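You operate a simulated robot arm through the tools that you are given. There is no shell and no other tool.

You run a simulated robot arm. Do the job below in one go: nothing can be reset, and whatever is moved stays where it is left.

JOB
Wind 4 m neatly on to the upper core, then set the clutch OFF.
Fine: set the length dial and the clutch to UPPER, bring the upper tension into the green, press START once and let it stop by itself.

The check looks at the end state, three seconds after you hand in, the way a careful person would. Anything else that was tipped, shoved, dropped, spilled or broken makes it a failure.

ROBOT AND FRAMES
A 7-joint arm with a fingered hand, fixed in place. Base frame: the origin is on the floor under the middle of its stand, x ahead of it, y to its left, z up. Units: mm, degrees, N and s.
It reaches about 1089 mm from its shoulder. Its first joint turns from -149.0 to 149.0 degrees. Payload 3.5 kg.
The TCP is the grasp point between the finger pads, 30 mm short of the fingertips. In the tool frame z runs along the fingers and y along their closing line. The gripper opens to 104 mm; its body begins 35 mm behind the TCP. The gripper is a hand of 4 fingers: y runs from the thumb to the fingers, the wrist lies at [-15, -110, -186] in the tool frame.
Orientation is that of the tool frame in the base frame, as [roll, pitch, yaw] about the fixed x, y, z axes, in that order (R = Rz(yaw) Ry(pitch) Rx(roll)). With the fingers straight down and the wrist toward the robot, the tool's x, y and z point along [0, 1, 0], [1, 0, 0] and [0, 0, -1] of the base frame.

CONTROLS
- The arm moves only by the tool jog_arm. Its argument "increments" is text: rows parted by semicolons, each of 6 numbers parted by spaces: the shift along the base's x, y, z in mm, then the turn, a rotation vector about the base's x, y, z in degrees. In form: dx dy dz wx wy wz; .... A call has 1 to 20 rows; each row is the pose to reach, as a shift and turn from the pose commanded when the call began. Rows are played at 5 a second. More than 50 mm and 8.6 degrees between two rows, and nothing of the call is played. A pose out of reach is approached as far as the arm can. The call stops where the force on the tool passes 40 N (or 10 N more than at its start, if that is more) or the arm is blocked; 0.2 s more then pass. In this call time passes only in rows, and 0.2 s behind the last. It gives the time, the measured TCP pose, the force on the tool (base axes), the opening and the grip force at its end, in the units of the frame above (readings bear some noise), with the torque about the TCP (base axes, N m) and any sound that the robot's microphone picked up.
- Cameras (640 x 400 px; columns grow to the right, rows downward): "scene" is fixed at [398.1, 650, 1397.4]; the picture's right is [-0.99, -0.16, 0.00], its down [-0.08, 0.48, -0.87] and it looks along [0.14, -0.86, -0.49] (base axes); focal length 313 px, centre (320, 200). "wrist" rides on the gripper at [61, -92, -130] in the tool frame; the picture's right is [-0.81, 0.28, -0.52], its down [-0.53, -0.71, 0.46] and it looks along [-0.24, 0.64, 0.72] (tool axes); focal length 275 px, centre (320, 200). There is no depth. A picture from a camera that has moved, and an enlarged one, comes with that camera's place and axes in the base frame and with its lens.
- camera(camera): a new picture of that camera. No time passes.
- lift_body(by): slides the trunk up (or, below 0, down) by that many mm; the arm rides with it, the base frame stays. It gives what a move gives, with no picture.
- finger_targets(index, middle, ring, thumb_bend, thumb_turn): sets how far each is bent, from 0 (flat) to 1 (curled in); at 0.3 the hand is open as for a grip, at 0.7 the pads meet at the TCP. One left out holds its place. A second passes; each finger stops where it meets its share of the squeeze, and holds until it gets a number again. It is the only way to open and close the hand. It gives what a move gives, with no picture; readings hold the bend of each and the force on the fingers (four entries, about 0 where the hand has none), thumb and palm. thumb_turn goes from beside the hand (0) to across from the fingers (1), as for a grip.
- enlarge(camera, box): a new picture of the part [left, top, right, bottom] of that camera's present view, enlarged. No time passes.
- sign_off(): hands the job in; it is judged then, once.

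Nothing tells you positions but the pictures and the camera data. Unless the task says otherwise, let go and move clear before handing in.

The tools are called after "Request:" by a JSON object that holds its "name" and its "arguments". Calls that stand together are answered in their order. jog_arm: Moves the arm, as the interface text tells. Its arguments: {"type":"object","properties":{"increments":{"type":"string"}},"required":["increments"]} The other tools are called the same way: lift_body (by) moves the trunk up or down; finger_targets (index, middle, ring, thumb_bend, thumb_turn) moves the fingers one by one; camera (camera) takes a picture; enlarge (camera, box) takes an enlarged picture of a part of a camera's view; sign_off () hands the job in.

At the start:

```text
time_s: 0.0
tool_pos: [353.2, -447.4, 1144.9]
ee_rot: [180.0, 0.0, 90.0]
force: [1.0, 0.7, -0.2]
ft_torque: [-0.01, 0.03, 0.01]
width: 103.6
finger_force: 0.1
shape: jaw
bend: [0.3, 0.3, 0.3, 0.3, 0.98]
finger forces: [0.1, 0.0, 0.0, 0.1, 0.0, 0.0]
trunk travel left (down, up): [-575.0, 135.0]
```

scene: 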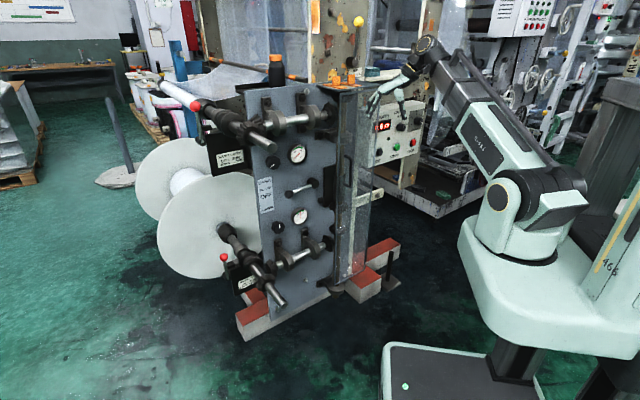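
wrist: 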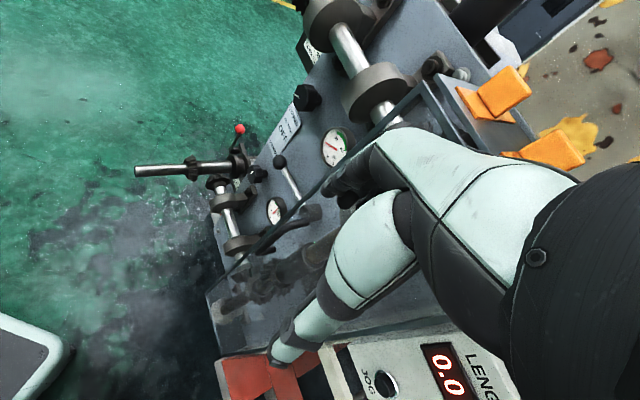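

I see a rewinding machine with a front panel (gauges, knobs, a lever), a glass door, and a control box with a red "0.0" display, START and other buttons. First I'll look closer at the panel and the control box.

Request:
{"name": "enlarge", "arguments": {"camera": "scene", "box": [240, 80, 360, 155]}}

Request:
{"name": "enlarge", "arguments": {"camera": "scene", "box": [240, 155, 360, 230]}}

Request:
{"name": "enlarge", "arguments": {"camera": "scene", "box": [340, 80, 460, 155]}}

Request:
{"name": "enlarge", "arguments": {"camera": "scene", "box": [180, 80, 400, 218]}}

Request:
{"name": "enlarge", "arguments": {"camera": "wrist", "box": [200, 60, 400, 185]}}

Request:
{"name": "enlarge", "arguments": {"camera": "wrist", "box": [200, 180, 520, 400]}}

```text
5.33 times, centred on (300, 118) of scene
camera zoom: at [398.1, 650.0, 1397.4], right [-0.99, -0.16, 0.0], down [-0.08, 0.48, -0.87], along [0.14, -0.86, -0.49], focal length 1669 px, centre (427, 640)
```

zoom: 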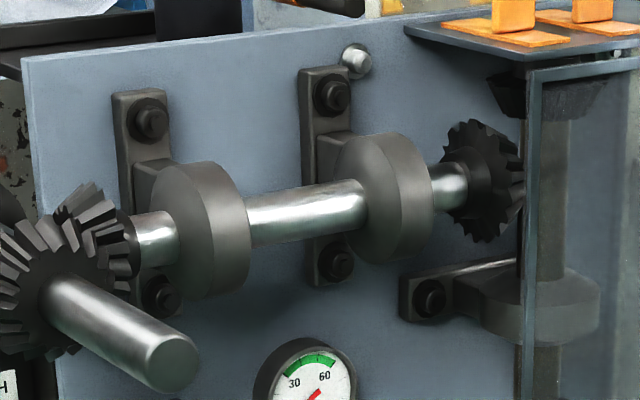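

```text
5.33 times, centred on (300, 192) of scene
camera zoom: at [398.1, 650.0, 1397.4], right [-0.99, -0.16, 0.0], down [-0.08, 0.48, -0.87], along [0.14, -0.86, -0.49], focal length 1669 px, centre (427, 240)
```

zoom: 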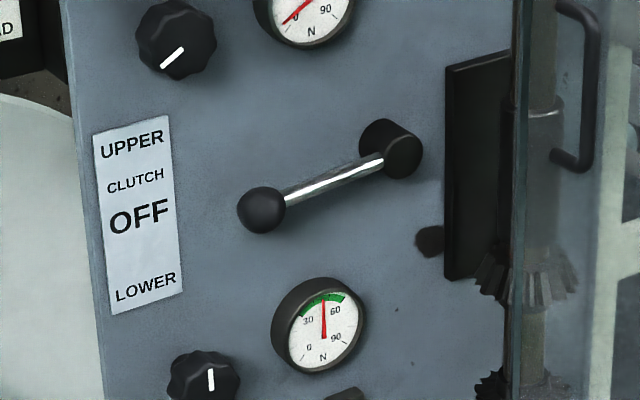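

```text
5.33 times, centred on (400, 118) of scene
camera zoom: at [398.1, 650.0, 1397.4], right [-0.99, -0.16, 0.0], down [-0.08, 0.48, -0.87], along [0.14, -0.86, -0.49], focal length 1669 px, centre (-107, 640)
```

zoom: 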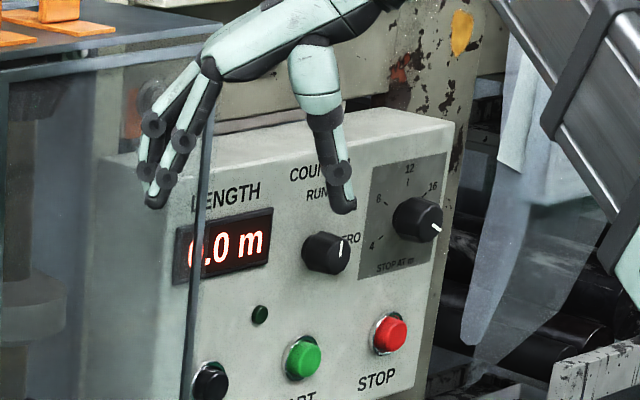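

```text
2.90 times, centred on (290, 149) of scene
camera zoom: at [398.1, 650.0, 1397.4], right [-0.99, -0.16, 0.0], down [-0.08, 0.48, -0.87], along [0.14, -0.86, -0.49], focal length 907 px, centre (407, 348)
```

zoom: 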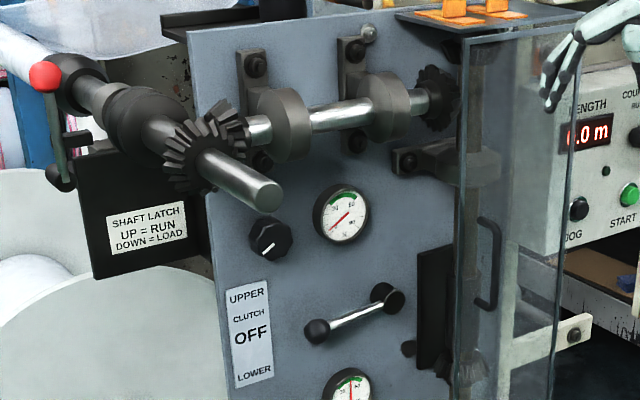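

```text
3.20 times, centred on (300, 122) of wrist
camera zoom: at [262.2, -387.4, 1275.2], right [0.28, -0.81, 0.52], down [-0.71, -0.53, -0.46], along [0.64, -0.24, -0.72], focal length 881 px, centre (384, 448)
```

zoom: 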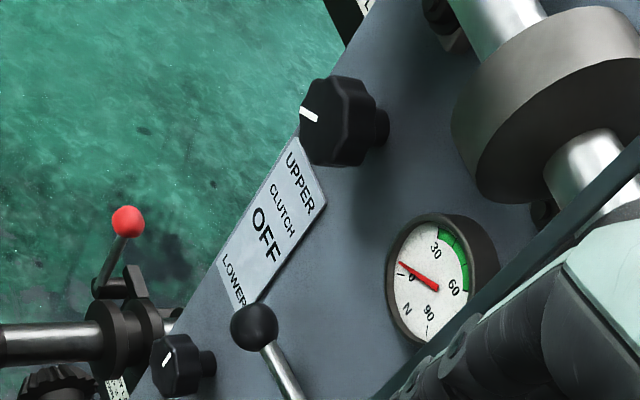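

```text
1.82 times, centred on (360, 290) of wrist
camera zoom: at [262.2, -387.4, 1275.2], right [0.28, -0.81, 0.52], down [-0.71, -0.53, -0.46], along [0.64, -0.24, -0.72], focal length 500 px, centre (247, 36)
```

zoom: 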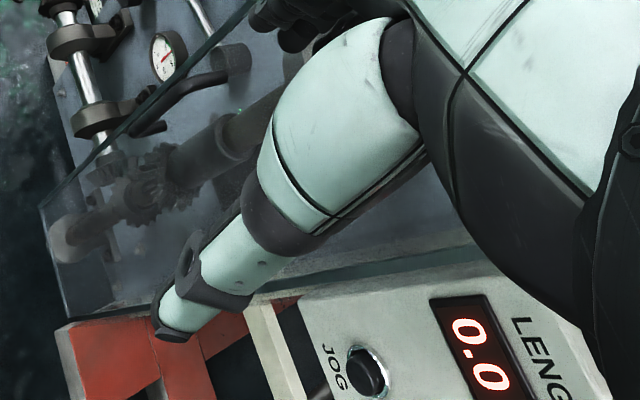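

The clutch lever sits at OFF, the upper tension gauge reads near 0, and the "STOP AT m" dial points past 16. I'll look closer at the latches, counter knob, guard and cores before moving.

Request:
{"name": "enlarge", "arguments": {"camera": "scene", "box": [150, 60, 270, 135]}}

Request:
{"name": "enlarge", "arguments": {"camera": "scene", "box": [190, 215, 310, 290]}}

Request:
{"name": "enlarge", "arguments": {"camera": "scene", "box": [180, 130, 276, 190]}}

Request:
{"name": "enlarge", "arguments": {"camera": "scene", "box": [370, 90, 434, 130]}}

Request:
{"name": "enlarge", "arguments": {"camera": "scene", "box": [365, 125, 429, 165]}}

Request:
{"name": "enlarge", "arguments": {"camera": "scene", "box": [310, 60, 410, 300]}}

Request:
{"name": "enlarge", "arguments": {"camera": "wrist", "box": [270, 0, 510, 150]}}

```text
5.33 times, centred on (210, 98) of scene
camera zoom: at [398.1, 650.0, 1397.4], right [-0.99, -0.16, 0.0], down [-0.08, 0.48, -0.87], along [0.14, -0.86, -0.49], focal length 1669 px, centre (907, 747)
```

zoom: 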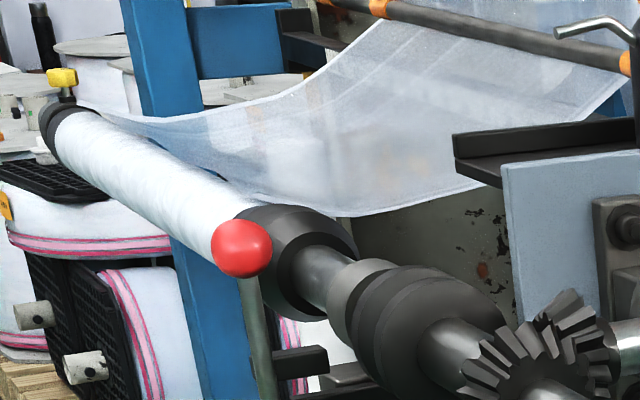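

```text
5.33 times, centred on (250, 252) of scene
camera zoom: at [398.1, 650.0, 1397.4], right [-0.99, -0.16, 0.0], down [-0.08, 0.48, -0.87], along [0.14, -0.86, -0.49], focal length 1669 px, centre (693, -80)
```

zoom: 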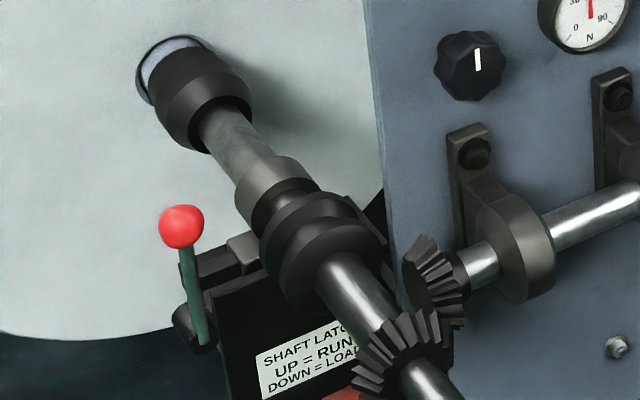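

```text
6.67 times, centred on (228, 160) of scene
camera zoom: at [398.1, 650.0, 1397.4], right [-0.99, -0.16, 0.0], down [-0.08, 0.48, -0.87], along [0.14, -0.86, -0.49], focal length 2086 px, centre (933, 467)
```

zoom: 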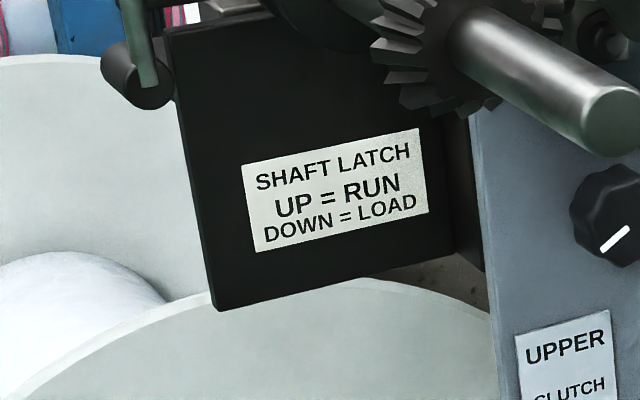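

```text
10.00 times, centred on (402, 110) of scene
camera zoom: at [398.1, 650.0, 1397.4], right [-0.99, -0.16, 0.0], down [-0.08, 0.48, -0.87], along [0.14, -0.86, -0.49], focal length 3129 px, centre (-500, 1100)
```

zoom: 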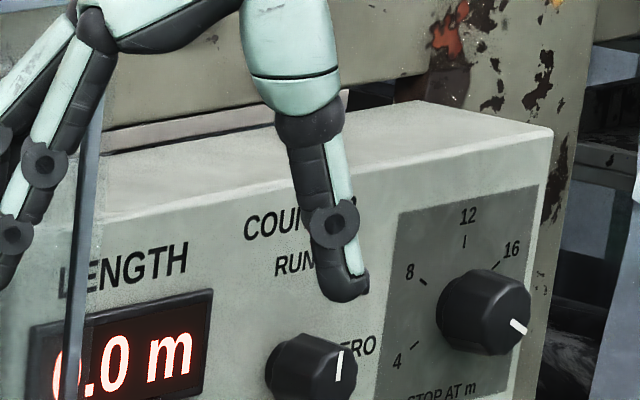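

```text
10.00 times, centred on (397, 145) of scene
camera zoom: at [398.1, 650.0, 1397.4], right [-0.99, -0.16, 0.0], down [-0.08, 0.48, -0.87], along [0.14, -0.86, -0.49], focal length 3129 px, centre (-450, 750)
```

zoom: 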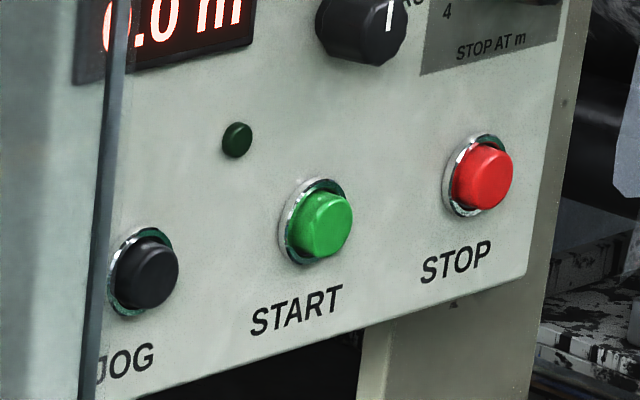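

```text
1.67 times, centred on (360, 180) of scene
camera zoom: at [398.1, 650.0, 1397.4], right [-0.99, -0.16, 0.0], down [-0.08, 0.48, -0.87], along [0.14, -0.86, -0.49], focal length 522 px, centre (253, 233)
```

zoom: 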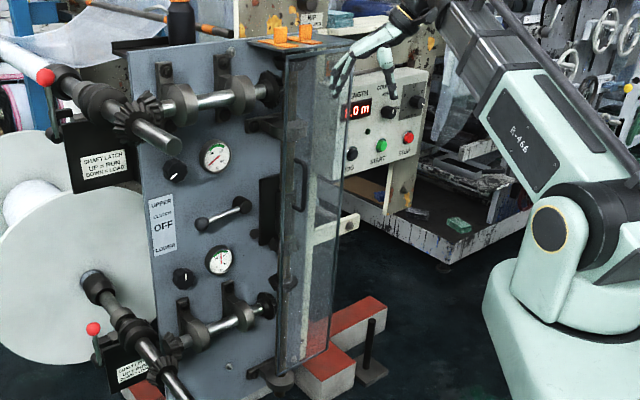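

```text
2.67 times, centred on (390, 75) of wrist
camera zoom: at [262.2, -387.4, 1275.2], right [0.28, -0.81, 0.52], down [-0.71, -0.53, -0.46], along [0.64, -0.24, -0.72], focal length 734 px, centre (133, 533)
```

zoom: 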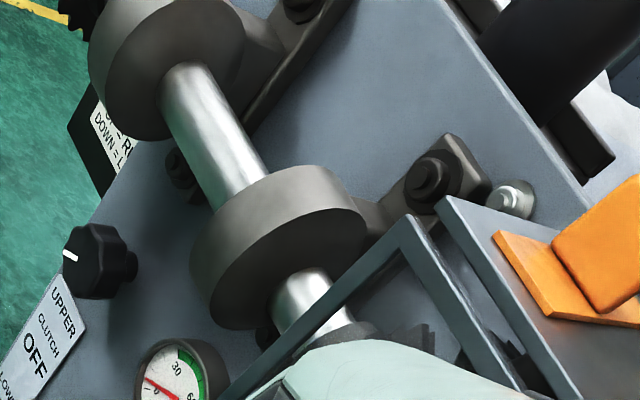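

The upper gauge comes out near (665, -478, 960), the upper tension knob near (745, -390, 955), and the JOG button near (348, -675, 925). I'll zoom in further on the knobs and on the scene as a whole before moving.

Request:
{"name": "enlarge", "arguments": {"camera": "scene", "box": [388, 114, 420, 134]}}

Request:
{"name": "enlarge", "arguments": {"camera": "scene", "box": [404, 104, 436, 124]}}

Request:
{"name": "enlarge", "arguments": {"camera": "scene", "box": [264, 140, 312, 170]}}

Request:
{"name": "enlarge", "arguments": {"camera": "scene", "box": [320, 150, 400, 200]}}

Request:
{"name": "enlarge", "arguments": {"camera": "scene", "box": [310, 60, 374, 100]}}

Request:
{"name": "enlarge", "arguments": {"camera": "scene", "box": [120, 30, 360, 180]}}

```text
16.00 times, centred on (404, 124) of scene
camera zoom: at [398.1, 650.0, 1397.4], right [-0.99, -0.16, 0.0], down [-0.08, 0.48, -0.87], along [0.14, -0.86, -0.49], focal length 5006 px, centre (-1024, 1416)
```

zoom: 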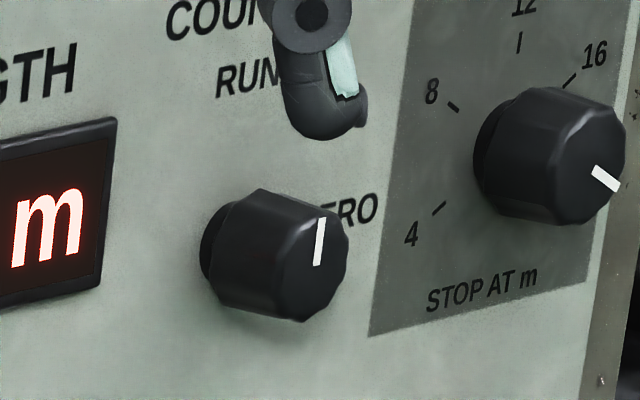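

```text
16.00 times, centred on (420, 114) of scene
camera zoom: at [398.1, 650.0, 1397.4], right [-0.99, -0.16, 0.0], down [-0.08, 0.48, -0.87], along [0.14, -0.86, -0.49], focal length 5006 px, centre (-1280, 1576)
```

zoom: 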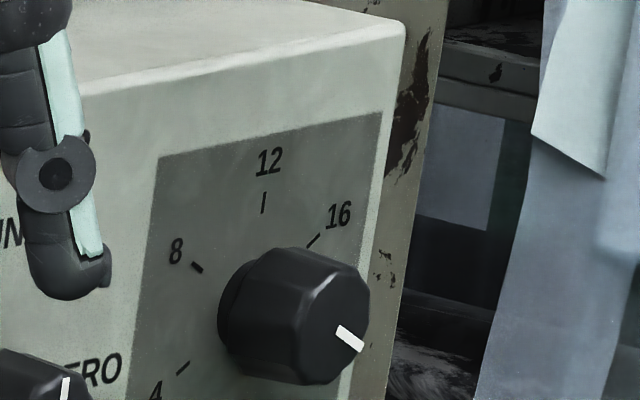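

```text
13.33 times, centred on (288, 155) of scene
camera zoom: at [398.1, 650.0, 1397.4], right [-0.99, -0.16, 0.0], down [-0.08, 0.48, -0.87], along [0.14, -0.86, -0.49], focal length 4172 px, centre (747, 800)
```

zoom: 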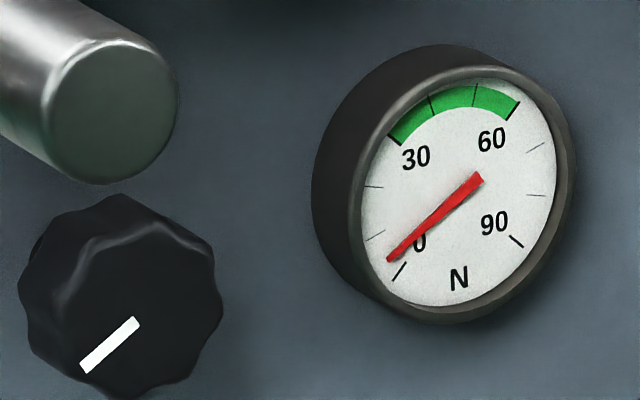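

```text
8.00 times, centred on (360, 175) of scene
camera zoom: at [398.1, 650.0, 1397.4], right [-0.99, -0.16, 0.0], down [-0.08, 0.48, -0.87], along [0.14, -0.86, -0.49], focal length 2503 px, centre (0, 400)
```

zoom: 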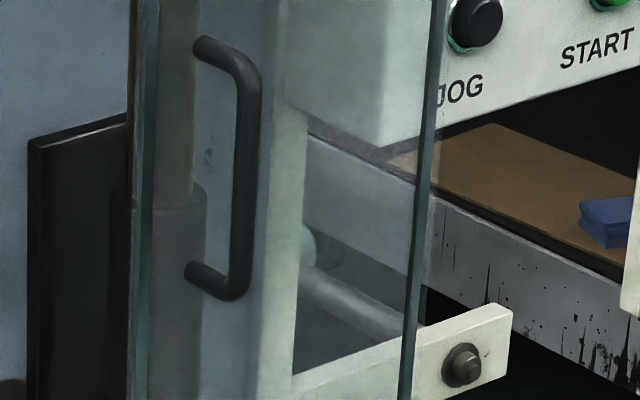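

```text
10.00 times, centred on (342, 80) of scene
camera zoom: at [398.1, 650.0, 1397.4], right [-0.99, -0.16, 0.0], down [-0.08, 0.48, -0.87], along [0.14, -0.86, -0.49], focal length 3129 px, centre (100, 1400)
```

zoom: 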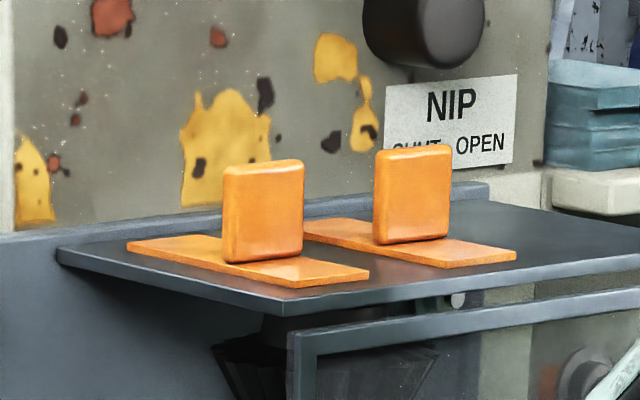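

```text
2.67 times, centred on (240, 105) of scene
camera zoom: at [398.1, 650.0, 1397.4], right [-0.99, -0.16, 0.0], down [-0.08, 0.48, -0.87], along [0.14, -0.86, -0.49], focal length 834 px, centre (533, 453)
```

zoom: 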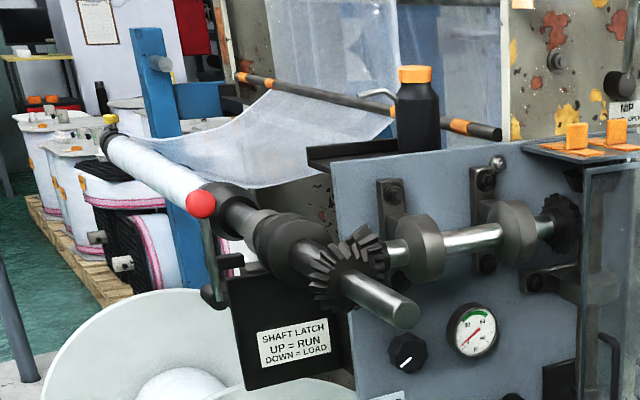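

There's also a "NIP SHUT / OPEN" label with a yellow-ball lever behind the machine, so I'll look at that and the rest of the web path.

Request:
{"name": "enlarge", "arguments": {"camera": "scene", "box": [310, 0, 422, 70]}}

Request:
{"name": "enlarge", "arguments": {"camera": "scene", "box": [340, 50, 404, 90]}}

Request:
{"name": "enlarge", "arguments": {"camera": "scene", "box": [190, 0, 334, 90]}}

Request:
{"name": "enlarge", "arguments": {"camera": "scene", "box": [480, 0, 640, 100]}}

Request:
{"name": "enlarge", "arguments": {"camera": "scene", "box": [200, 240, 440, 390]}}

```text
5.71 times, centred on (366, 35) of scene
camera zoom: at [398.1, 650.0, 1397.4], right [-0.99, -0.16, 0.0], down [-0.08, 0.48, -0.87], along [0.14, -0.86, -0.49], focal length 1788 px, centre (57, 1143)
```

zoom: 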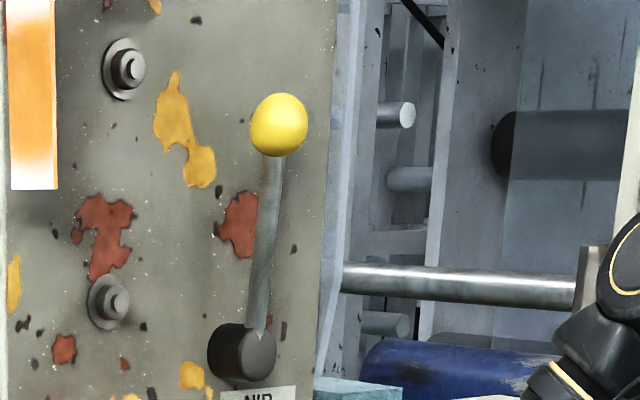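

```text
10.00 times, centred on (372, 70) of scene
camera zoom: at [398.1, 650.0, 1397.4], right [-0.99, -0.16, 0.0], down [-0.08, 0.48, -0.87], along [0.14, -0.86, -0.49], focal length 3129 px, centre (-200, 1500)
```

zoom: 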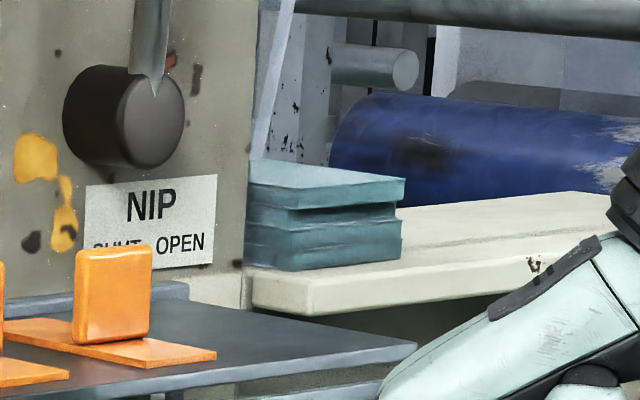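

```text
4.44 times, centred on (262, 45) of scene
camera zoom: at [398.1, 650.0, 1397.4], right [-0.99, -0.16, 0.0], down [-0.08, 0.48, -0.87], along [0.14, -0.86, -0.49], focal length 1391 px, centre (578, 889)
```

zoom: 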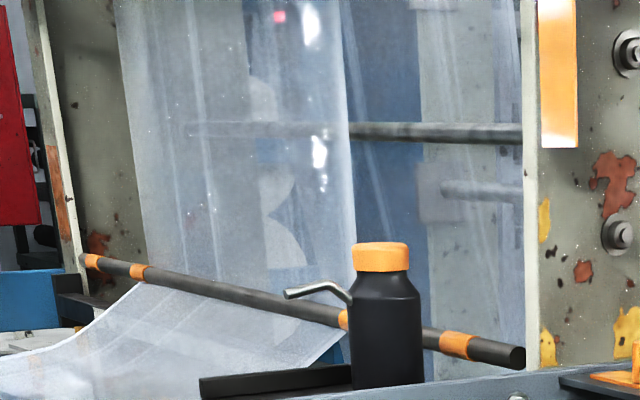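

```text
4.00 times, centred on (560, 50) of scene
camera zoom: at [398.1, 650.0, 1397.4], right [-0.99, -0.16, 0.0], down [-0.08, 0.48, -0.87], along [0.14, -0.86, -0.49], focal length 1252 px, centre (-640, 800)
```

zoom: 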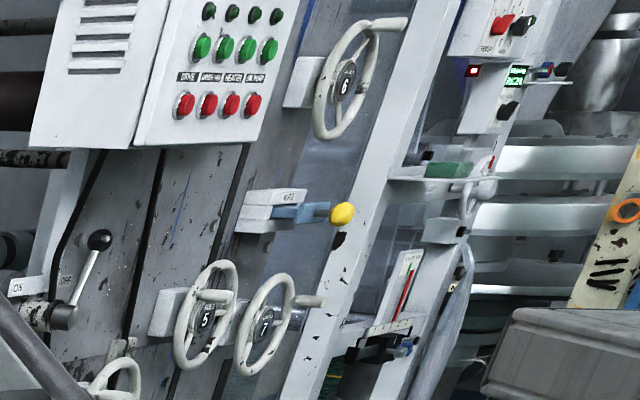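

```text
2.67 times, centred on (320, 315) of scene
camera zoom: at [398.1, 650.0, 1397.4], right [-0.99, -0.16, 0.0], down [-0.08, 0.48, -0.87], along [0.14, -0.86, -0.49], focal length 834 px, centre (320, -107)
```

zoom: 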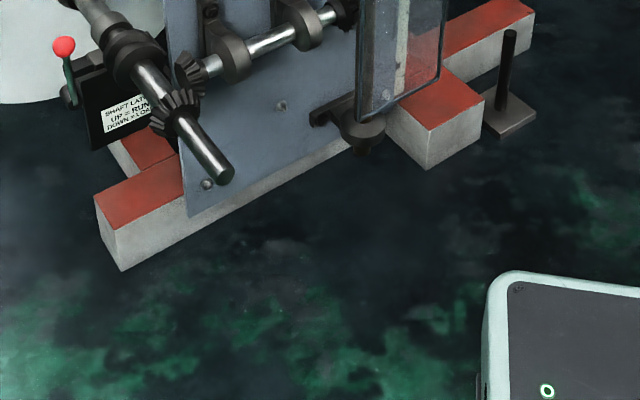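

Everything appears to be at its starting state: both latches up and the display at 0.0 m. I'll now back the hand away and turn it toward the control box, so the wrist camera can look at the box from a second viewpoint.

Request:
{"name": "jog_arm", "arguments": {"increments": "-15 10 5 0 0 -8; -30 20 10 0 0 -16; -45 30 15 0 0 -24; -60 40 20 0 0 -32; -75 50 20 0 0 -40; -90 60 20 0 0 -48"}}

Request:
{"name": "camera", "arguments": {"camera": "wrist"}}

Request:
{"name": "camera", "arguments": {"camera": "scene"}}

```text
time_s: 1.4
tool_pos: [261.6, -385.5, 1163.8]
ee_rot: [-180.0, 0.1, 41.9]
force: [0.0, -0.2, -0.5]
ft_torque: [0.0, -0.04, -0.02]
width: 103.7
finger_force: 0.0
shape: jaw
bend: [0.3, 0.3, 0.3, 0.3, 0.98]
finger forces: [0.1, 0.0, 0.0, 0.1, 0.0, 0.0]
trunk travel left (down, up): [-575.0, 135.0]
```

```text
taken
camera wrist: at [248.3, -277.1, 1294.0], right [-0.42, -0.75, 0.52], down [-0.87, 0.17, -0.46], along [0.25, -0.64, -0.72], focal length 275 px, centre (320, 200)
```

wrist: 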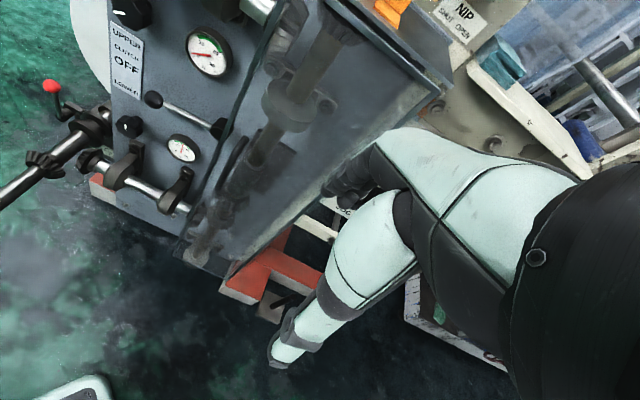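

```text
taken
```

scene: 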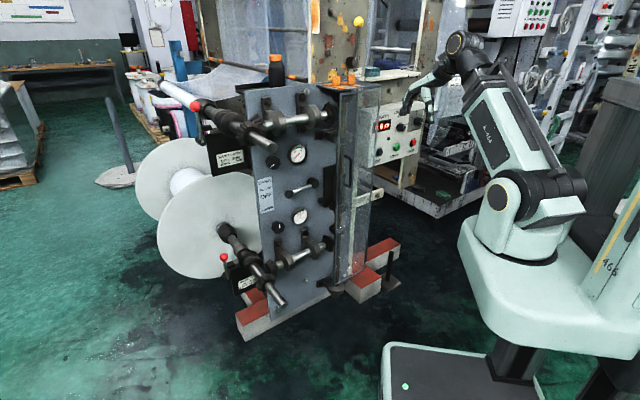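

The hand blocks the middle of the view and the control box is hidden behind it. I'll pitch the fingers up to horizontal, pointing at the box; I need that posture for the dial and buttons anyway.

Request:
{"name": "jog_arm", "arguments": {"increments": "0 0 -5 -6.08 -5.46 0; 0 0 -10 -12.2 -10.9 0; 0 0 -15 -18.3 -16.4 0; 0 0 -20 -24.4 -21.9 0; 0 0 -25 -30.4 -27.3 0; 0 0 -30 -36.5 -32.8 0; 0 0 -35 -42.6 -38.2 0; 0 0 -40 -48.7 -43.7 0; 0 0 -45 -54.8 -49.2 0; 0 0 -50 -60.9 -54.6 0; 0 0 -55 -66.9 -60.1 0"}}

Request:
{"name": "camera", "arguments": {"camera": "wrist"}}

Request:
{"name": "camera", "arguments": {"camera": "scene"}}

```text
time_s: 3.8
tool_pos: [285.3, -499.4, 1062.3]
ee_rot: [90.0, 0.1, 41.8]
force: [-0.8, 1.1, -0.6]
ft_torque: [-0.02, 0.02, 0.0]
width: 104.2
finger_force: 0.0
shape: jaw
bend: [0.3, 0.3, 0.3, 0.3, 0.98]
finger forces: [0.0, 0.0, 0.0, 0.0, 0.0, 0.1]
out of reach, approached as far as the arm can: row 1, 2, 3, 4, 5, 6, 7, 8, 9, 10, 11
trunk travel left (down, up): [-575.0, 135.0]
```

```text
taken
camera wrist: at [245.7, -362.0, 970.4], right [-0.95, -0.16, 0.28], down [-0.09, -0.7, -0.71], along [0.3, -0.7, 0.65], focal length 275 px, centre (320, 200)
```

wrist: 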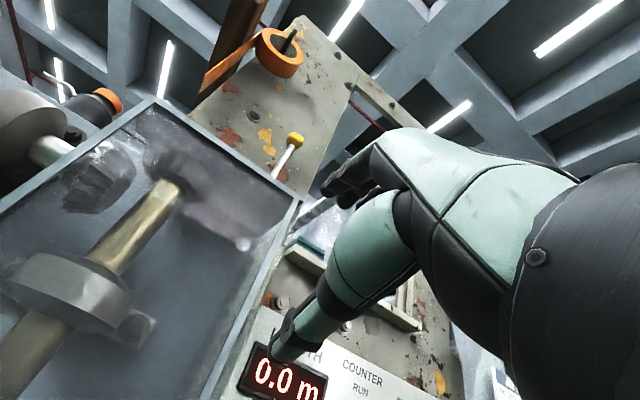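

```text
taken
```

scene: 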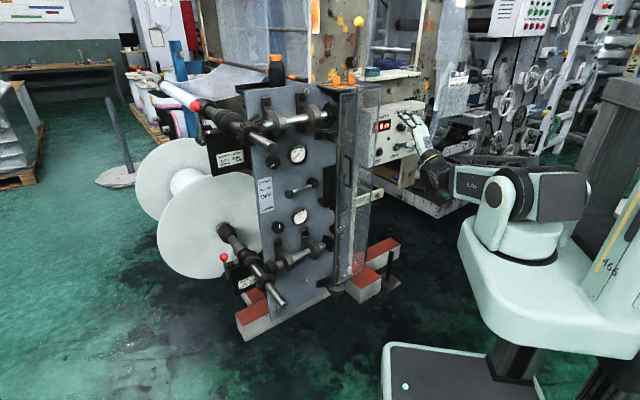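

With the fingers level the arm sits near the inner edge of its reach, and the camera now looks up at about 40 degrees. I'll lower the trunk so the wrist camera looks up at the control box face.

Request:
{"name": "lift_body", "arguments": {"by": -220}}

Request:
{"name": "camera", "arguments": {"camera": "wrist"}}

Request:
{"name": "camera", "arguments": {"camera": "scene"}}

```text
time_s: 6.1
tool_pos: [286.6, -499.6, 842.7]
ee_rot: [90.0, 0.0, 41.9]
force: [-0.5, -0.1, -0.1]
ft_torque: [-0.01, -0.02, 0.0]
width: 103.8
finger_force: 0.2
shape: jaw
bend: [0.3, 0.3, 0.3, 0.3, 0.98]
finger forces: [0.1, 0.0, 0.0, 0.0, 0.0, 0.0]
trunk travel left (down, up): [-355.0, 355.0]
```

```text
taken
camera wrist: at [245.5, -362.1, 750.9], right [-0.95, -0.16, 0.28], down [-0.09, -0.7, -0.71], along [0.3, -0.7, 0.64], focal length 275 px, centre (320, 200)
```

wrist: 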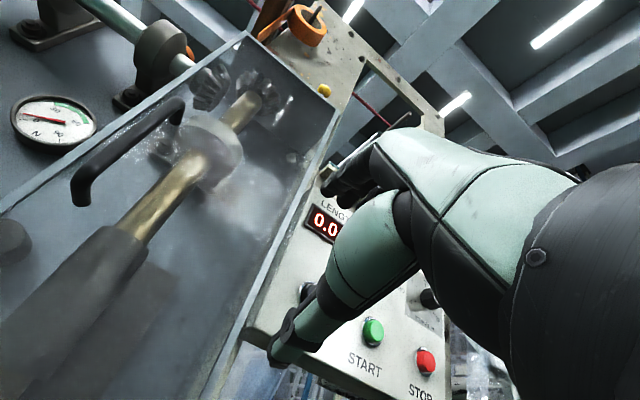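

```text
taken
```

scene: 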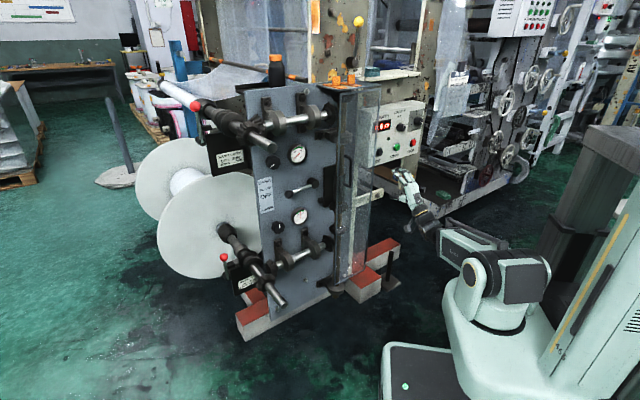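

Triangulation puts START near (270, -787, 893) and STOP near (191, -865, 894), so the machine front is turned about 45°. The length dial is estimated near (168, -864, 998). I'll slide the hand right along the machine front so the left of the wrist view shows the dial.

Request:
{"name": "jog_arm", "arguments": {"increments": "-30 -30 12 0 0 0; -60 -60 24 0 0 0; -90 -90 36 0 0 0; -120 -120 48 0 0 0; -150 -150 60 0 0 0"}}

Request:
{"name": "camera", "arguments": {"camera": "wrist"}}

Request:
{"name": "camera", "arguments": {"camera": "scene"}}

```text
time_s: 7.3
tool_pos: [135.3, -649.4, 904.3]
ee_rot: [90.0, 0.1, 41.9]
force: [1.3, 0.2, -0.3]
ft_torque: [0.01, 0.02, -0.01]
width: 103.6
finger_force: 0.0
shape: jaw
bend: [0.3, 0.3, 0.3, 0.3, 0.98]
finger forces: [0.1, 0.0, 0.0, 0.1, 0.0, 0.0]
trunk travel left (down, up): [-355.0, 355.0]
```

```text
taken
camera wrist: at [95.4, -513.1, 812.4], right [-0.95, -0.16, 0.28], down [-0.09, -0.7, -0.71], along [0.31, -0.7, 0.64], focal length 275 px, centre (320, 200)
```

wrist: 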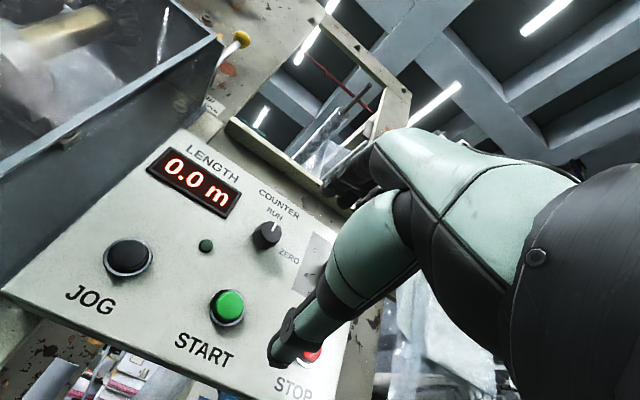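

```text
taken
```

scene: 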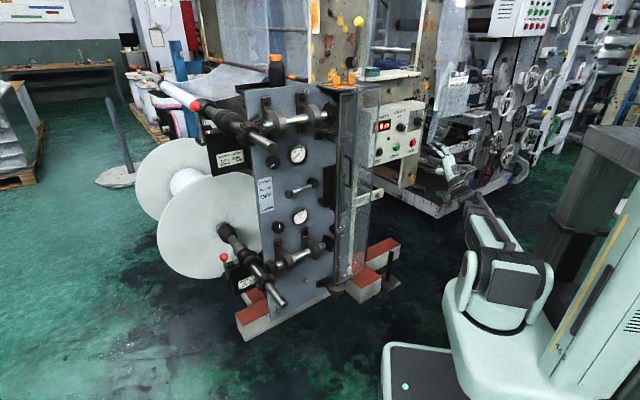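

The view is clear now: COUNTER is at RUN and START is near (277, -796, 897). I'll slide another 150 mm right to bring the STOP AT dial into view.

Request:
{"name": "jog_arm", "arguments": {"increments": "-28 -28 5 0 0 0; -56 -56 10 0 0 0; -84 -84 15 0 0 0; -106 -106 20 0 0 0"}}

Request:
{"name": "camera", "arguments": {"camera": "wrist"}}

Request:
{"name": "enlarge", "arguments": {"camera": "wrist", "box": [140, 130, 300, 330]}}

```text
time_s: 8.3
tool_pos: [31.2, -756.3, 922.9]
ee_rot: [90.0, 0.1, 42.0]
force: [0.1, 0.1, 0.1]
ft_torque: [0.01, -0.01, -0.02]
width: 104.0
finger_force: 0.0
shape: jaw
bend: [0.3, 0.3, 0.3, 0.3, 0.98]
finger forces: [0.1, 0.0, 0.0, 0.0, 0.0, 0.1]
trunk travel left (down, up): [-355.0, 355.0]
```

```text
taken
camera wrist: at [-9.4, -619.7, 830.5], right [-0.95, -0.16, 0.28], down [-0.09, -0.7, -0.71], along [0.3, -0.7, 0.64], focal length 275 px, centre (320, 200)
```

wrist: 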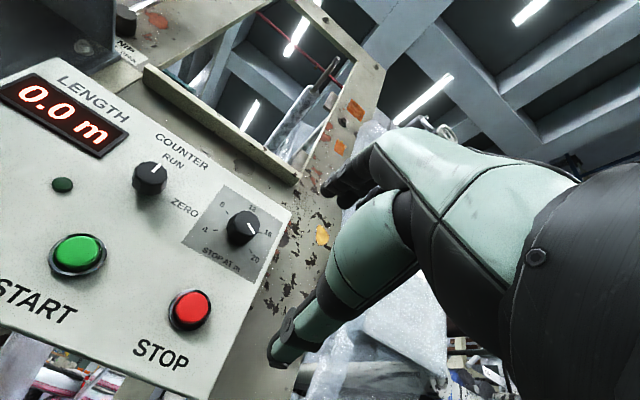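

```text
2.00 times, centred on (220, 230) of wrist
camera zoom: at [-9.4, -619.7, 830.5], right [-0.95, -0.16, 0.28], down [-0.09, -0.7, -0.71], along [0.3, -0.7, 0.64], focal length 551 px, centre (520, 140)
```

zoom: 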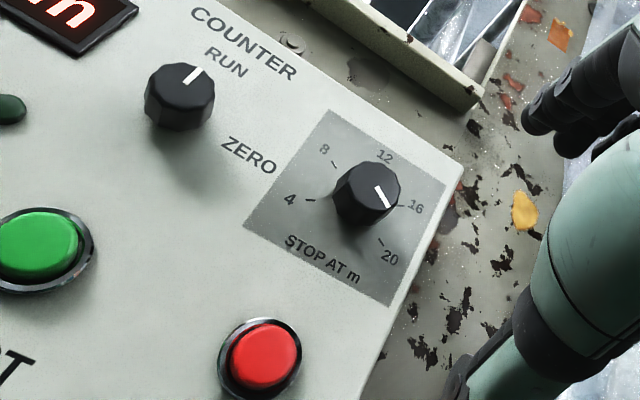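

Now the dial is clear. I'll zoom in on it to measure its centre, size and pointer angle.

Request:
{"name": "enlarge", "arguments": {"camera": "wrist", "box": [196, 190, 276, 270]}}

Request:
{"name": "enlarge", "arguments": {"camera": "wrist", "box": [80, 0, 160, 80]}}

Request:
{"name": "camera", "arguments": {"camera": "scene"}}

```text
5.00 times, centred on (236, 230) of wrist
camera zoom: at [-9.4, -619.7, 830.5], right [-0.95, -0.16, 0.28], down [-0.09, -0.7, -0.71], along [0.3, -0.7, 0.64], focal length 1376 px, centre (740, 50)
```

zoom: 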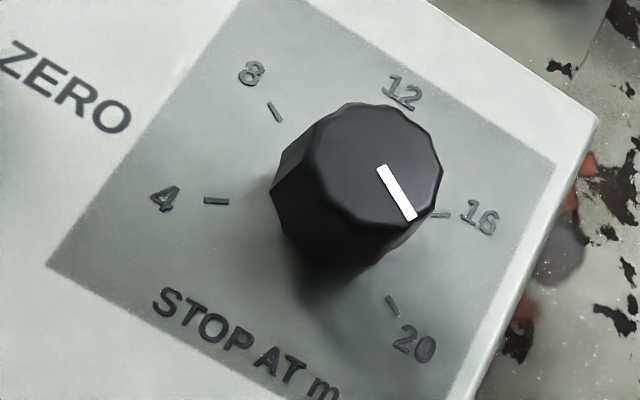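

```text
5.00 times, centred on (120, 40) of wrist
camera zoom: at [-9.4, -619.7, 830.5], right [-0.95, -0.16, 0.28], down [-0.09, -0.7, -0.71], along [0.3, -0.7, 0.64], focal length 1376 px, centre (1320, 1000)
```

zoom: 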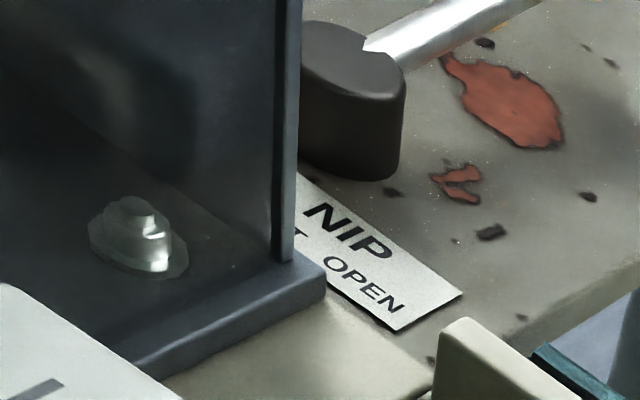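

```text
taken
```

scene: 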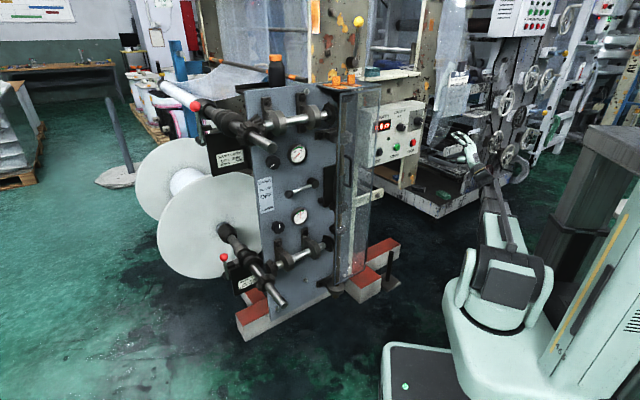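

The dial pointer sits at 20 on the scale (120° clockwise from the 12 mark), with 4 at -120°, so it needs about 240° counter-clockwise. I'll bring the hand in front of the dial, still about 110 mm off its face, squared to the panel, and take a second view.

Request:
{"name": "jog_arm", "arguments": {"increments": "12 -3 20 0 0 0.8; 25 -6 41 0 0 1.6; 37 -9 62 0 0 2.4; 49 -12 82 0 0 3"}}

Request:
{"name": "camera", "arguments": {"camera": "wrist"}}

Request:
{"name": "enlarge", "arguments": {"camera": "wrist", "box": [190, 220, 310, 320]}}

Request:
{"name": "enlarge", "arguments": {"camera": "scene", "box": [370, 80, 498, 160]}}

```text
time_s: 9.3
tool_pos: [80.5, -769.3, 1005.9]
ee_rot: [90.1, 0.1, 45.0]
force: [1.0, 0.2, 0.2]
ft_torque: [0.03, 0.0, 0.0]
width: 103.6
finger_force: 0.0
shape: jaw
bend: [0.3, 0.3, 0.3, 0.3, 0.98]
finger forces: [0.0, 0.0, 0.0, 0.0, 0.0, 0.0]
trunk travel left (down, up): [-355.0, 355.0]
```

```text
taken
camera wrist: at [32.7, -634.2, 913.2], right [-0.94, -0.21, 0.28], down [-0.06, -0.7, -0.71], along [0.34, -0.68, 0.64], focal length 275 px, centre (320, 200)
```

wrist: 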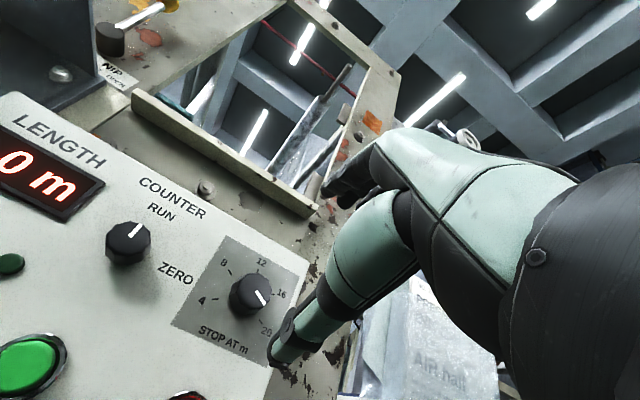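

```text
4.00 times, centred on (250, 270) of wrist
camera zoom: at [32.7, -634.2, 913.2], right [-0.94, -0.21, 0.28], down [-0.06, -0.7, -0.71], along [0.34, -0.68, 0.64], focal length 1101 px, centre (600, -80)
```

zoom: 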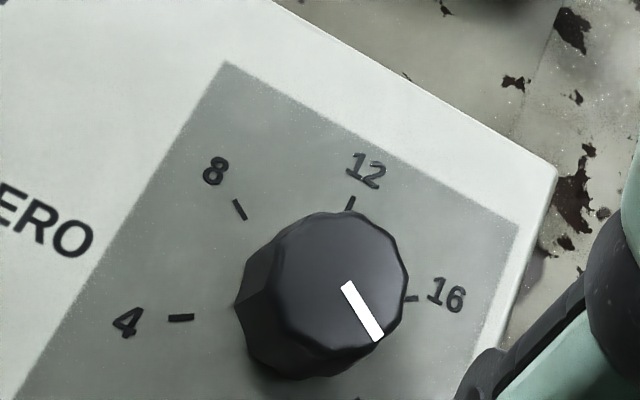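

```text
5.00 times, centred on (434, 120) of scene
camera zoom: at [398.1, 650.0, 1397.4], right [-0.99, -0.16, 0.0], down [-0.08, 0.48, -0.87], along [0.14, -0.86, -0.49], focal length 1564 px, centre (-250, 600)
```

zoom: 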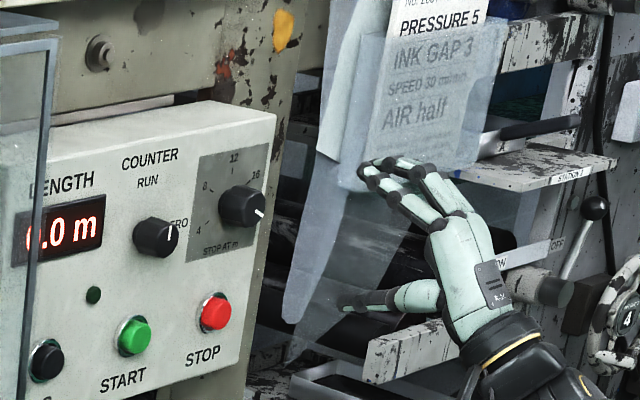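

The second view puts the dial at machine-right 485, depth 735 (face) and height 1003, with the panel at about 768. Next I'll test in free air how far the hand can roll clockwise about the dial axis, so I know how long each turning stroke can be.

Request:
{"name": "jog_arm", "arguments": {"increments": "0 0 0 5.66 -5.66 0; 0 0 0 11.3 -11.3 0; 0 0 0 17 -17 0; 0 0 0 22.6 -22.6 0; 0 0 0 28.3 -28.3 0; 0 0 0 33.9 -33.9 0; 0 0 0 39.6 -39.6 0; 0 0 0 45.3 -45.3 0; 0 0 0 50.9 -50.9 0; 0 0 0 56.6 -56.6 0; 0 0 0 62.2 -62.2 0; 0 0 0 67.9 -67.9 0; 0 0 0 73.5 -73.5 0; 0 0 0 79.2 -79.2 0"}}

Request:
{"name": "camera", "arguments": {"camera": "wrist"}}

Request:
{"name": "camera", "arguments": {"camera": "scene"}}

```text
time_s: 12.3
tool_pos: [77.9, -769.2, 1003.4]
ee_rot: [-89.9, -68.0, -135.1]
force: [0.8, 0.8, 0.4]
ft_torque: [-0.02, 0.0, -0.04]
width: 103.8
finger_force: 0.1
shape: jaw
bend: [0.3, 0.3, 0.3, 0.3, 0.98]
finger forces: [0.1, 0.1, 0.0, 0.1, 0.0, 0.1]
trunk travel left (down, up): [-355.0, 355.0]
```

```text
taken
camera wrist: at [31.8, -632.7, 1096.2], right [-0.33, 0.4, -0.85], down [0.93, 0.29, -0.23], along [0.15, -0.87, -0.47], focal length 275 px, centre (320, 200)
```

wrist: 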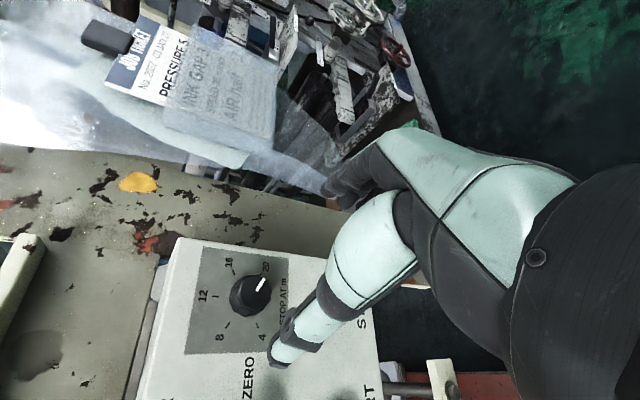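

```text
taken
```

scene: 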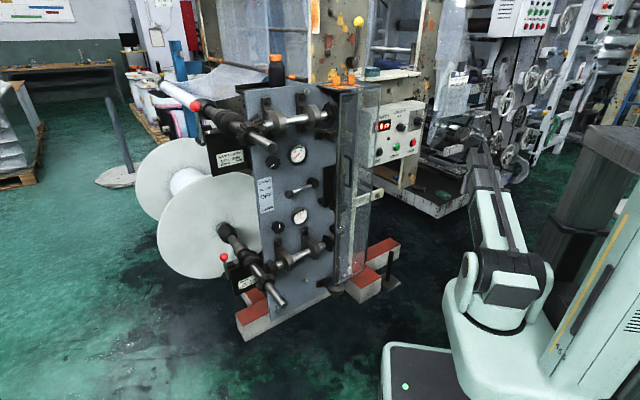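

The hand rolls +112° without trouble and gives a good top view of the dial. I'll zoom in for another centre fix.

Request:
{"name": "enlarge", "arguments": {"camera": "wrist", "box": [190, 240, 310, 350]}}

Request:
{"name": "enlarge", "arguments": {"camera": "scene", "box": [390, 90, 518, 170]}}

```text
3.64 times, centred on (250, 295) of wrist
camera zoom: at [31.8, -632.7, 1096.2], right [-0.33, 0.4, -0.85], down [0.93, 0.29, -0.23], along [0.15, -0.87, -0.47], focal length 1001 px, centre (574, -146)
```

zoom: 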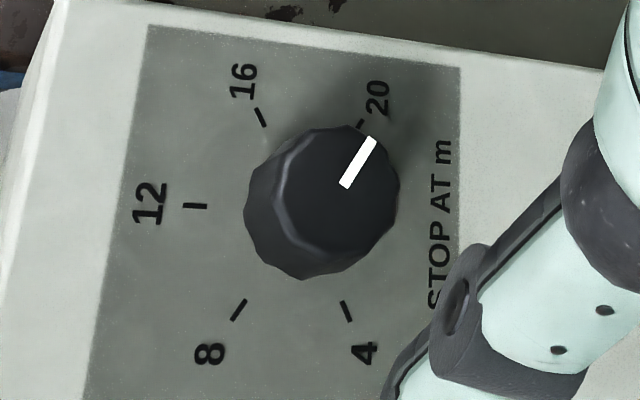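

```text
5.00 times, centred on (454, 130) of scene
camera zoom: at [398.1, 650.0, 1397.4], right [-0.99, -0.16, 0.0], down [-0.08, 0.48, -0.87], along [0.14, -0.86, -0.49], focal length 1564 px, centre (-350, 550)
```

zoom: 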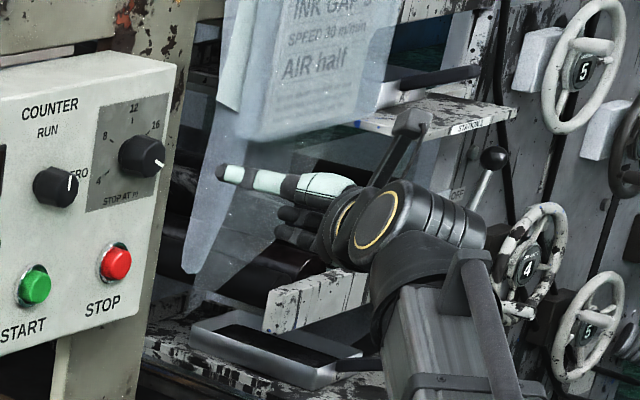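

All three views agree: dial axis at machine-right 485.5, height 1005, face depth 740, panel depth 772. Still in free air, I'll roll the other way to test the counter-clockwise limit.

Request:
{"name": "jog_arm", "arguments": {"increments": "0 0 0 -5.66 5.66 0; 0 0 0 -11.3 11.3 0; 0 0 0 -17 17 0; 0 0 0 -22.6 22.6 0; 0 0 0 -28.3 28.3 0; 0 0 0 -33.9 33.9 0; 0 0 0 -39.6 39.6 0; 0 0 0 -45.3 45.3 0; 0 0 0 -50.9 50.9 0; 0 0 0 -56.6 56.6 0; 0 0 0 -62.2 62.2 0; 0 0 0 -67.9 67.9 0; 0 0 0 -73.5 73.5 0; 0 0 0 -79.2 79.2 0; 0 0 0 -84.9 84.9 0; 0 0 0 -90.5 90.5 0; 0 0 0 -96.2 96.2 0; 0 0 0 -101.8 101.8 0; 0 0 0 -107.5 107.5 0; 0 0 0 -113.1 113.1 0"}}

Request:
{"name": "jog_arm", "arguments": {"increments": "0 0 0 -5.66 5.66 0; 0 0 0 -11.3 11.3 0; 0 0 0 -17 17 0; 0 0 0 -22.6 22.6 0; 0 0 0 -28.3 28.3 0; 0 0 0 -33.9 33.9 0; 0 0 0 -39.6 39.6 0; 0 0 0 -45.3 45.3 0"}}

Request:
{"name": "camera", "arguments": {"camera": "wrist"}}

Request:
{"name": "camera", "arguments": {"camera": "scene"}}

```text
time_s: 16.5
tool_pos: [79.3, -768.5, 1004.4]
ee_rot: [90.0, 48.2, 45.0]
force: [-0.2, 0.7, -0.2]
ft_torque: [0.04, 0.0, 0.03]
width: 104.1
finger_force: 0.1
shape: jaw
bend: [0.3, 0.3, 0.3, 0.3, 0.98]
finger forces: [0.0, 0.0, 0.0, 0.0, 0.1, 0.0]
trunk travel left (down, up): [-355.0, 355.0]
```

```text
time_s: 18.3
tool_pos: [94.7, -751.3, 1065.0]
ee_rot: [-101.4, 73.5, -147.2]
force: [-0.4, -0.7, -0.5]
ft_torque: [0.0, -0.02, 0.01]
width: 103.9
finger_force: 0.1
shape: jaw
bend: [0.3, 0.3, 0.3, 0.3, 0.98]
finger forces: [0.0, 0.0, 0.0, 0.1, 0.0, 0.0]
out of reach, approached as far as the arm can: row 7, 8
trunk travel left (down, up): [-355.0, 355.0]
```

```text
taken
camera wrist: at [-71.1, -730.0, 1039.6], right [0.02, 0.68, 0.73], down [-0.04, -0.73, 0.68], along [1.0, -0.05, 0.01], focal length 275 px, centre (320, 200)
```

wrist: 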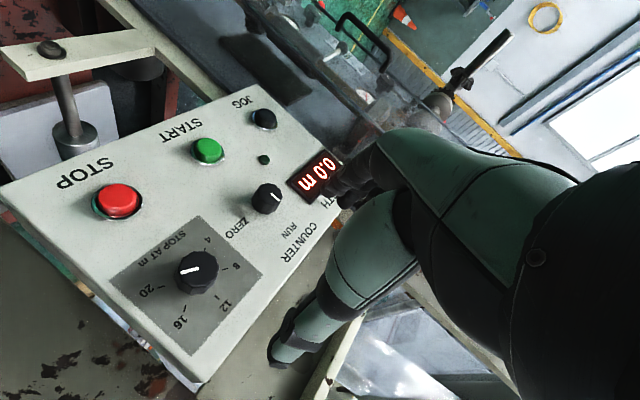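

```text
taken
```

scene: 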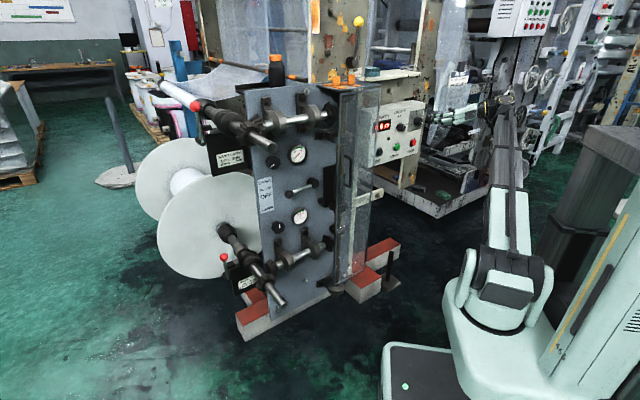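

The limits are roughly +112° to -96°, enough for two 120° counter-clockwise strokes. I'll roll back to the clockwise side, re-centre on the dial axis, and square the hand up again.

Request:
{"name": "jog_arm", "arguments": {"increments": "-4 -5 -20 5.66 -5.66 0; -9 -11 -40 11.3 -11.3 0; -14 -16 -60 17 -17 0; -14 -16 -60 22.6 -22.6 0; -14 -16 -60 28.3 -28.3 0; -14 -16 -60 33.9 -33.9 0; -14 -16 -60 39.6 -39.6 0; -14 -16 -60 45.3 -45.3 0; -14 -16 -60 50.9 -50.9 0; -14 -16 -60 56.6 -56.6 0; -14 -16 -60 62.2 -62.2 0; -14 -16 -60 67.9 -67.9 0; -14 -16 -60 73.5 -73.5 0; -14 -16 -60 79.2 -79.2 0; -14 -16 -60 84.9 -84.9 0; -14 -16 -60 90.5 -90.5 0; -14 -16 -60 96.2 -96.2 0; -14 -16 -60 101.8 -101.8 0; -14 -16 -60 107.5 -107.5 0; -14 -16 -60 113.1 -113.1 0"}}

```text
time_s: 22.5
tool_pos: [80.8, -768.1, 1005.8]
ee_rot: [85.6, -53.8, 50.8]
force: [1.3, 0.3, 0.6]
ft_torque: [0.0, -0.03, -0.01]
width: 103.9
finger_force: 0.1
shape: jaw
bend: [0.3, 0.3, 0.3, 0.3, 0.98]
finger forces: [0.1, 0.0, 0.0, 0.0, 0.1, 0.0]
trunk travel left (down, up): [-355.0, 355.0]
```

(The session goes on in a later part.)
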